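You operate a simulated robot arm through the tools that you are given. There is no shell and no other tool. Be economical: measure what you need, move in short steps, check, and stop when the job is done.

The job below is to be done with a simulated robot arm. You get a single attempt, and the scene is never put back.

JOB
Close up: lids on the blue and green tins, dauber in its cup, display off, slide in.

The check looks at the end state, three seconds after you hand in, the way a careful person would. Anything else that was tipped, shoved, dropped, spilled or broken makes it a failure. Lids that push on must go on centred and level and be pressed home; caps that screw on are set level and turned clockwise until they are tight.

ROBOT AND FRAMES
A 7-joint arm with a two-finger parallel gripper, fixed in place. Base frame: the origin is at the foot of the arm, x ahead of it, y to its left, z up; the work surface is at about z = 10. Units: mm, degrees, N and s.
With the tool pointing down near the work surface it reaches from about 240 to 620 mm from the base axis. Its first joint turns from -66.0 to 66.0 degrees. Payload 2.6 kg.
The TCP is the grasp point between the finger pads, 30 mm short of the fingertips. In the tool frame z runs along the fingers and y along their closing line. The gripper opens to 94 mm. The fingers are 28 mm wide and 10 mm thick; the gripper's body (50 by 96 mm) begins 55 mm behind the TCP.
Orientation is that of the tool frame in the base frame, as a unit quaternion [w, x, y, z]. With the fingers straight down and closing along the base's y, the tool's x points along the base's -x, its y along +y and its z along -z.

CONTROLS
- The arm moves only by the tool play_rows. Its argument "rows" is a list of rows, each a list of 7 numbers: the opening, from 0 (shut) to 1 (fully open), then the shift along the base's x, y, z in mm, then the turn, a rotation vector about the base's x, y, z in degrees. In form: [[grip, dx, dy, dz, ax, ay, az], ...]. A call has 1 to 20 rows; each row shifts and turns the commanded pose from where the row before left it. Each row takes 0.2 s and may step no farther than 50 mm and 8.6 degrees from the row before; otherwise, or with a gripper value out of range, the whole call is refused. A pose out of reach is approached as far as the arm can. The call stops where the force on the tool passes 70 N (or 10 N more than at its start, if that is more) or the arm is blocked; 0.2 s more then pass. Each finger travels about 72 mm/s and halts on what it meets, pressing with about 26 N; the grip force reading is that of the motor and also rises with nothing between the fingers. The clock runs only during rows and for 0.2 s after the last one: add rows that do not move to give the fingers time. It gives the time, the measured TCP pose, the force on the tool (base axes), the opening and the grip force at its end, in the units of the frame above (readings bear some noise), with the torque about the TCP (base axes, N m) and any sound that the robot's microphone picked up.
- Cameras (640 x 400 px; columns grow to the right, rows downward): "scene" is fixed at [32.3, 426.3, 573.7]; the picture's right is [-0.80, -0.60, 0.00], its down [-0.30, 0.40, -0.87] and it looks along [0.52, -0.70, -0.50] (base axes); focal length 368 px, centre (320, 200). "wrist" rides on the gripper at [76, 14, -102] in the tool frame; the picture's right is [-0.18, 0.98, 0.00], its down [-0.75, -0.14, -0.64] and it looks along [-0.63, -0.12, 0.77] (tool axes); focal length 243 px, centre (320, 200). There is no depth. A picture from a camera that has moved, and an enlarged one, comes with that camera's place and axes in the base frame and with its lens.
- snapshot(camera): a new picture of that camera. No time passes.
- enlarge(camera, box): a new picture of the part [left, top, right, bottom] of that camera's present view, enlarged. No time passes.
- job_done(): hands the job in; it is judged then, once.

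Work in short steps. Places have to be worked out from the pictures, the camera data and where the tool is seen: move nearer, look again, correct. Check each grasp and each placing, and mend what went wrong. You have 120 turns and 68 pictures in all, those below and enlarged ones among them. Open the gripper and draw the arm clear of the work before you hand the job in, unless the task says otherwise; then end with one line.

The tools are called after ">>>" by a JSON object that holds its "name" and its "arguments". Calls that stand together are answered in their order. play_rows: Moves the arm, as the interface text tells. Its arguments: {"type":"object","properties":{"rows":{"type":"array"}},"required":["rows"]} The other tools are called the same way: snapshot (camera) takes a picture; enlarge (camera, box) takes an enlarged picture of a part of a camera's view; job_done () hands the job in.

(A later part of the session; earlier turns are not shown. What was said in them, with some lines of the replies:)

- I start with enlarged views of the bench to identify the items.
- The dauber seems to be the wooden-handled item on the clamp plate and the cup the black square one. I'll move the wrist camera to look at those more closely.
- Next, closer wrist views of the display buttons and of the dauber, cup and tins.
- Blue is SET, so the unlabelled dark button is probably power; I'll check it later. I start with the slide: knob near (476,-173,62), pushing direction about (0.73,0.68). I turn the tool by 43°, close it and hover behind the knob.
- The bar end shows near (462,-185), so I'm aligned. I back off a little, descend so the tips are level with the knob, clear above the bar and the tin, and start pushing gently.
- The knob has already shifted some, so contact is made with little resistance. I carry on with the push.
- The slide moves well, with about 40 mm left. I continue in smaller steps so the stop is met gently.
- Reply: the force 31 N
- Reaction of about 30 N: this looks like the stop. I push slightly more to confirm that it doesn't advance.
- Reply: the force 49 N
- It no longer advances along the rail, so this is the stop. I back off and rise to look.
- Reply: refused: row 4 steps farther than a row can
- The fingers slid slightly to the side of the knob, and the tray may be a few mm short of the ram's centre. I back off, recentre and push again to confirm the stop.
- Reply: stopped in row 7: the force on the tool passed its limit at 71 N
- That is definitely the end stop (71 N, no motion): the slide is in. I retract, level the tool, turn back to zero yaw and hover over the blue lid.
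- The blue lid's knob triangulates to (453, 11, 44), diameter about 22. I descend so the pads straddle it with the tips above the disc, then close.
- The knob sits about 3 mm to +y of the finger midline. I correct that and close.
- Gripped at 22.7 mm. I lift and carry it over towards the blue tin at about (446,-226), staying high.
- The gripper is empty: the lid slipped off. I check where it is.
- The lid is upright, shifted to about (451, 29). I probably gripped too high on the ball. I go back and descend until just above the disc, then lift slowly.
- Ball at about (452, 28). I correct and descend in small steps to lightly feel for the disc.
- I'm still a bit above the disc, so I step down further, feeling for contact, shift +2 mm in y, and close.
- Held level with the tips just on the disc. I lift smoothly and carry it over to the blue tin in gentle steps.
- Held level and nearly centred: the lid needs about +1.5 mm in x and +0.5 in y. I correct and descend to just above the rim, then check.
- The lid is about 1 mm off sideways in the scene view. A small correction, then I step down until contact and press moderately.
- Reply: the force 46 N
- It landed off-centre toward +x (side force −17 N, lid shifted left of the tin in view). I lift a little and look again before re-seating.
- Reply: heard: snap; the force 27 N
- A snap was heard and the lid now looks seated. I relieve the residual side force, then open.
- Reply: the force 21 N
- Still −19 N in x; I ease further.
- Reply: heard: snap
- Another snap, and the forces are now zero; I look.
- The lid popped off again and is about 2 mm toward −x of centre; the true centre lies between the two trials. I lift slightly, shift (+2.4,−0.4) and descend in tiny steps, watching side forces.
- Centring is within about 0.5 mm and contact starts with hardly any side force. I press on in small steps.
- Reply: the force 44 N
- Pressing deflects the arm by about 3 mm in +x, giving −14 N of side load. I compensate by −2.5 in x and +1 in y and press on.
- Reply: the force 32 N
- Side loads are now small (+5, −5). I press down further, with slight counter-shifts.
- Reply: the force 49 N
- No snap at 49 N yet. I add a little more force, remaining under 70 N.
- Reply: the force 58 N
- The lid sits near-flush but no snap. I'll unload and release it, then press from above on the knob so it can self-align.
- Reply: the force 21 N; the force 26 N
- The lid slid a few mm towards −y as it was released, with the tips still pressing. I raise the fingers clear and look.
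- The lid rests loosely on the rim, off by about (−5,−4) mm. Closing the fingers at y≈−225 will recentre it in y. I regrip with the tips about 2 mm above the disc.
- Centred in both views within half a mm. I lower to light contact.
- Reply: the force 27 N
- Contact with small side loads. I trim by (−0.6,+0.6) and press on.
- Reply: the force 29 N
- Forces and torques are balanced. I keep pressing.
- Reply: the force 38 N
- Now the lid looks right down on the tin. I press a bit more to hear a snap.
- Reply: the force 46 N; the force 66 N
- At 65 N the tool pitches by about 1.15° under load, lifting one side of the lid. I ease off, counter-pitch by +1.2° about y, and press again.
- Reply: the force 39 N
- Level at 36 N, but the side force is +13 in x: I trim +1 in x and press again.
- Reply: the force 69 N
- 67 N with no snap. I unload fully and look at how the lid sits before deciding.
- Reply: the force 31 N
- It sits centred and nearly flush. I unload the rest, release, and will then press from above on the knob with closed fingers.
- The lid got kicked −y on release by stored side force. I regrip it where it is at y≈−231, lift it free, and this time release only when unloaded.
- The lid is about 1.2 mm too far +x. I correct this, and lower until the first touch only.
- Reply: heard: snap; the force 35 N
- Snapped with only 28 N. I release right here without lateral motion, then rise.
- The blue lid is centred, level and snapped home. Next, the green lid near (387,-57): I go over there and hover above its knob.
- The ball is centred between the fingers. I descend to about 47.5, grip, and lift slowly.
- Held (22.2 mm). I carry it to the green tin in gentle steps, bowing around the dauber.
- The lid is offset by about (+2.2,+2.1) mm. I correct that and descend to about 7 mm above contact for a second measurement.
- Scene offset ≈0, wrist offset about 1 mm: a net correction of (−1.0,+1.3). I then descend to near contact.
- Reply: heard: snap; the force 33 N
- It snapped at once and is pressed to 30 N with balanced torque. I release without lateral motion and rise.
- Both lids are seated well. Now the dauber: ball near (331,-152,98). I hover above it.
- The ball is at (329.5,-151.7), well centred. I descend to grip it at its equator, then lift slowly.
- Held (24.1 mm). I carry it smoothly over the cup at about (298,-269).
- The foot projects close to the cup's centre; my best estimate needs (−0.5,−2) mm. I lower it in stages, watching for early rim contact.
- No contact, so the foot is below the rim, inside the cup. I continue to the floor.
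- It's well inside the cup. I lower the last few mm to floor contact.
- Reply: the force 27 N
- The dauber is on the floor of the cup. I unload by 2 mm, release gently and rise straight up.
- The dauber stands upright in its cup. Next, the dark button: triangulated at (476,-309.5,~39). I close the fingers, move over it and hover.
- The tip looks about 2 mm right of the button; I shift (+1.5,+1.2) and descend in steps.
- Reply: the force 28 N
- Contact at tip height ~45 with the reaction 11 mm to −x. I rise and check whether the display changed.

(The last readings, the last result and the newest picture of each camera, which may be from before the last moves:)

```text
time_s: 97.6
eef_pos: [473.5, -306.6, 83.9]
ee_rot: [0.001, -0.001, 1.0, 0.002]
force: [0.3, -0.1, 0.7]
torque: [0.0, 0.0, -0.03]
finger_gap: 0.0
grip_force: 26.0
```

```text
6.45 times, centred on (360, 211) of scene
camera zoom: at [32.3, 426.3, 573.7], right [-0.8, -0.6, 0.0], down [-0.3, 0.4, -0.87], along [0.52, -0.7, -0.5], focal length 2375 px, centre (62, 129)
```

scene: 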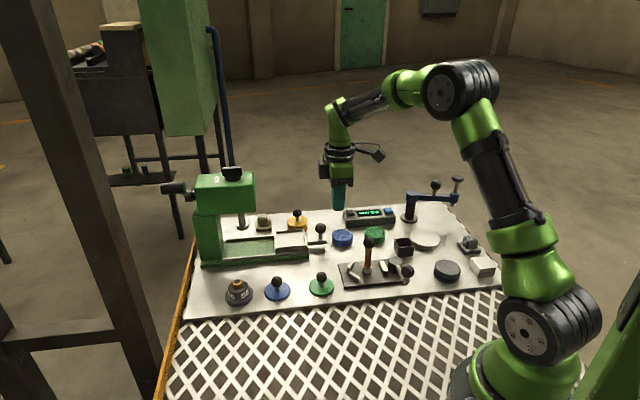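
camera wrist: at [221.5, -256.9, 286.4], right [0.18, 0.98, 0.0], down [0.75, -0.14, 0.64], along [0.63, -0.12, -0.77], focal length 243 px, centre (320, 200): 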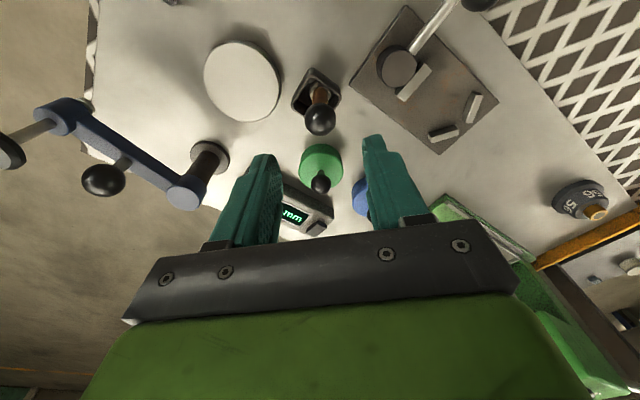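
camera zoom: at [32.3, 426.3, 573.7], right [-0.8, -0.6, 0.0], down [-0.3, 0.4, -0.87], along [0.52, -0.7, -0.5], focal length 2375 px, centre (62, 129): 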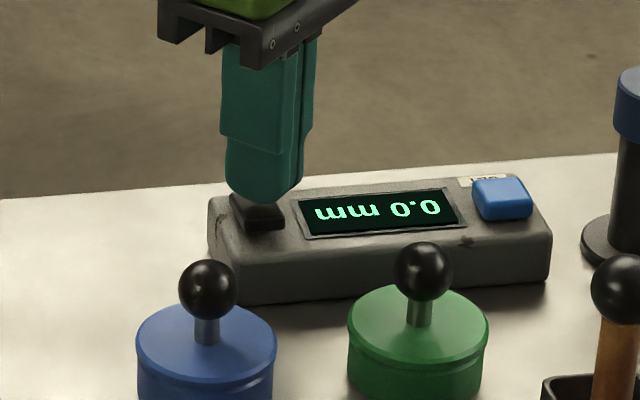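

Still on, and the tip is now well over the button. I press down in small steps and listen for a click.

>>> {"name": "play_rows", "arguments": {"rows": [[0, 0.5, 0.5, -5, 0, 0, 0], [0, 0, 0, -2, 0, 0, 0], [0, 0, 0, -1.5, 0, 0, 0], [0, 0, 0, 0, 0, 0, 0]]}}

>>> {"name": "play_rows", "arguments": {"rows": [[0, 0, 0, -1, 0, 0, 0], [0, 0, 0, 0, 0, 0, 0]]}}

```text
time_s: 98.6
eef_pos: [472.7, -305.2, 75.4]
ee_rot: [0.003, 0.0, 1.0, 0.001]
force: [-3.6, 2.2, 11.0]
torque: [0.01, 0.18, -0.05]
finger_gap: 0.1
grip_force: 26.2
```

```text
time_s: 99.2
eef_pos: [473.6, -305.5, 75.8]
ee_rot: [0.002, 0.0, 1.0, 0.0]
force: [-6.5, 3.8, 24.3]
torque: [-0.01, 0.2, -0.13]
finger_gap: 0.3
grip_force: 25.7
```

Now the reaction is centred, but there's no click at 24 N. I press a bit harder.

>>> {"name": "play_rows", "arguments": {"rows": [[0, -0.4, 0, -1, 0, 0, 0], [0, 0, 0, 0, 0, 0, 0], [0, 0, 0, 0, 0, 0, 0]]}}

>>> {"name": "play_rows", "arguments": {"rows": [[0, -0.4, 0, -1, 0, 0, 0], [0, 0, 0, 0, 0, 0, 0], [0, 0, 0, 0, 0, 0, 0]]}}

```text
time_s: 100.0
eef_pos: [471.8, -305.6, 76.8]
ee_rot: [0.003, -0.001, 1.0, -0.001]
force: [-4.2, 2.6, 28.9]
torque: [-0.05, 0.05, -0.27]
finger_gap: 0.1
grip_force: 26.4
```

```text
time_s: 100.8
eef_pos: [472.2, -305.8, 75.7]
ee_rot: [0.004, -0.001, 1.0, -0.001]
force: [-9.8, 7.6, 37.0]
torque: [0.08, 0.2, -0.02]
finger_gap: 0.0
grip_force: 26.1
```

I lift off and use the last picture to see the display and the rest of the bench.

>>> {"name": "play_rows", "arguments": {"rows": [[0, 0, 0, 4, 0, 0, 0], [0, 0, 0, 20, 0, 0, 0], [0, 0, 0, 40, 0, 0, 0], [0, 0, 0, 0, 0, 0, 0]]}}

>>> {"name": "enlarge", "arguments": {"camera": "scene", "box": [300, 185, 428, 265]}}

```text
time_s: 101.8
eef_pos: [472.6, -309.4, 137.4]
ee_rot: [0.001, 0.0, 1.0, 0.0]
force: [-0.8, -1.3, -0.5]
torque: [-0.04, 0.0, -0.01]
finger_gap: 0.1
grip_force: 25.7
```

```text
5.00 times, centred on (364, 225) of scene
camera zoom: at [32.3, 426.3, 573.7], right [-0.8, -0.6, 0.0], down [-0.3, 0.4, -0.87], along [0.52, -0.7, -0.5], focal length 1841 px, centre (100, 75)
```

zoom: 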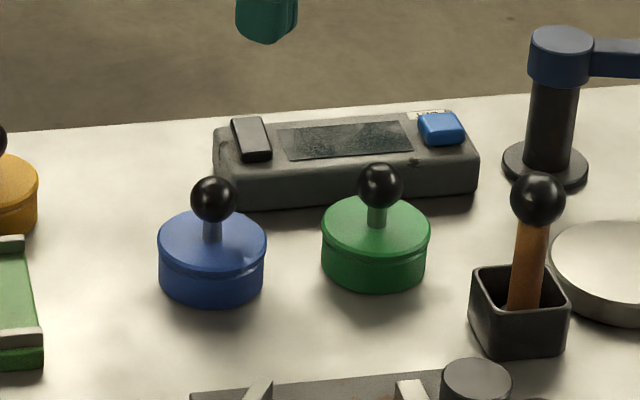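

The display is off, both lids are on, and the dauber is in its cup. I rise clear, open the gripper and hand in.

>>> {"name": "play_rows", "arguments": {"rows": [[0.2, 0, 0, 40, 0, 0, 0], [0.5, -20, 20, 40, 0, 0, 0], [0.8, -20, 30, 30, 0, 0, 0], [1, 0, 30, 20, 0, 0, 0], [1, 0, 0, 0, 0, 0, 0], [1, 0, 0, 0, 0, 0, 0]]}}

>>> {"name": "job_done", "arguments": {}}

```text
time_s: 103.2
eef_pos: [432.5, -227.0, 269.3]
ee_rot: [0.001, -0.001, 1.0, 0.001]
force: [0.6, 0.1, 0.0]
torque: [0.0, 0.0, 0.02]
finger_gap: 93.8
grip_force: 0.1
```

```text
The job is handed in.
```

The job is handed in: both lids are snapped onto their tins, the dauber stands in its cup, the display is off, the slide is pushed to its stop, and the arm is clear with the gripper open.
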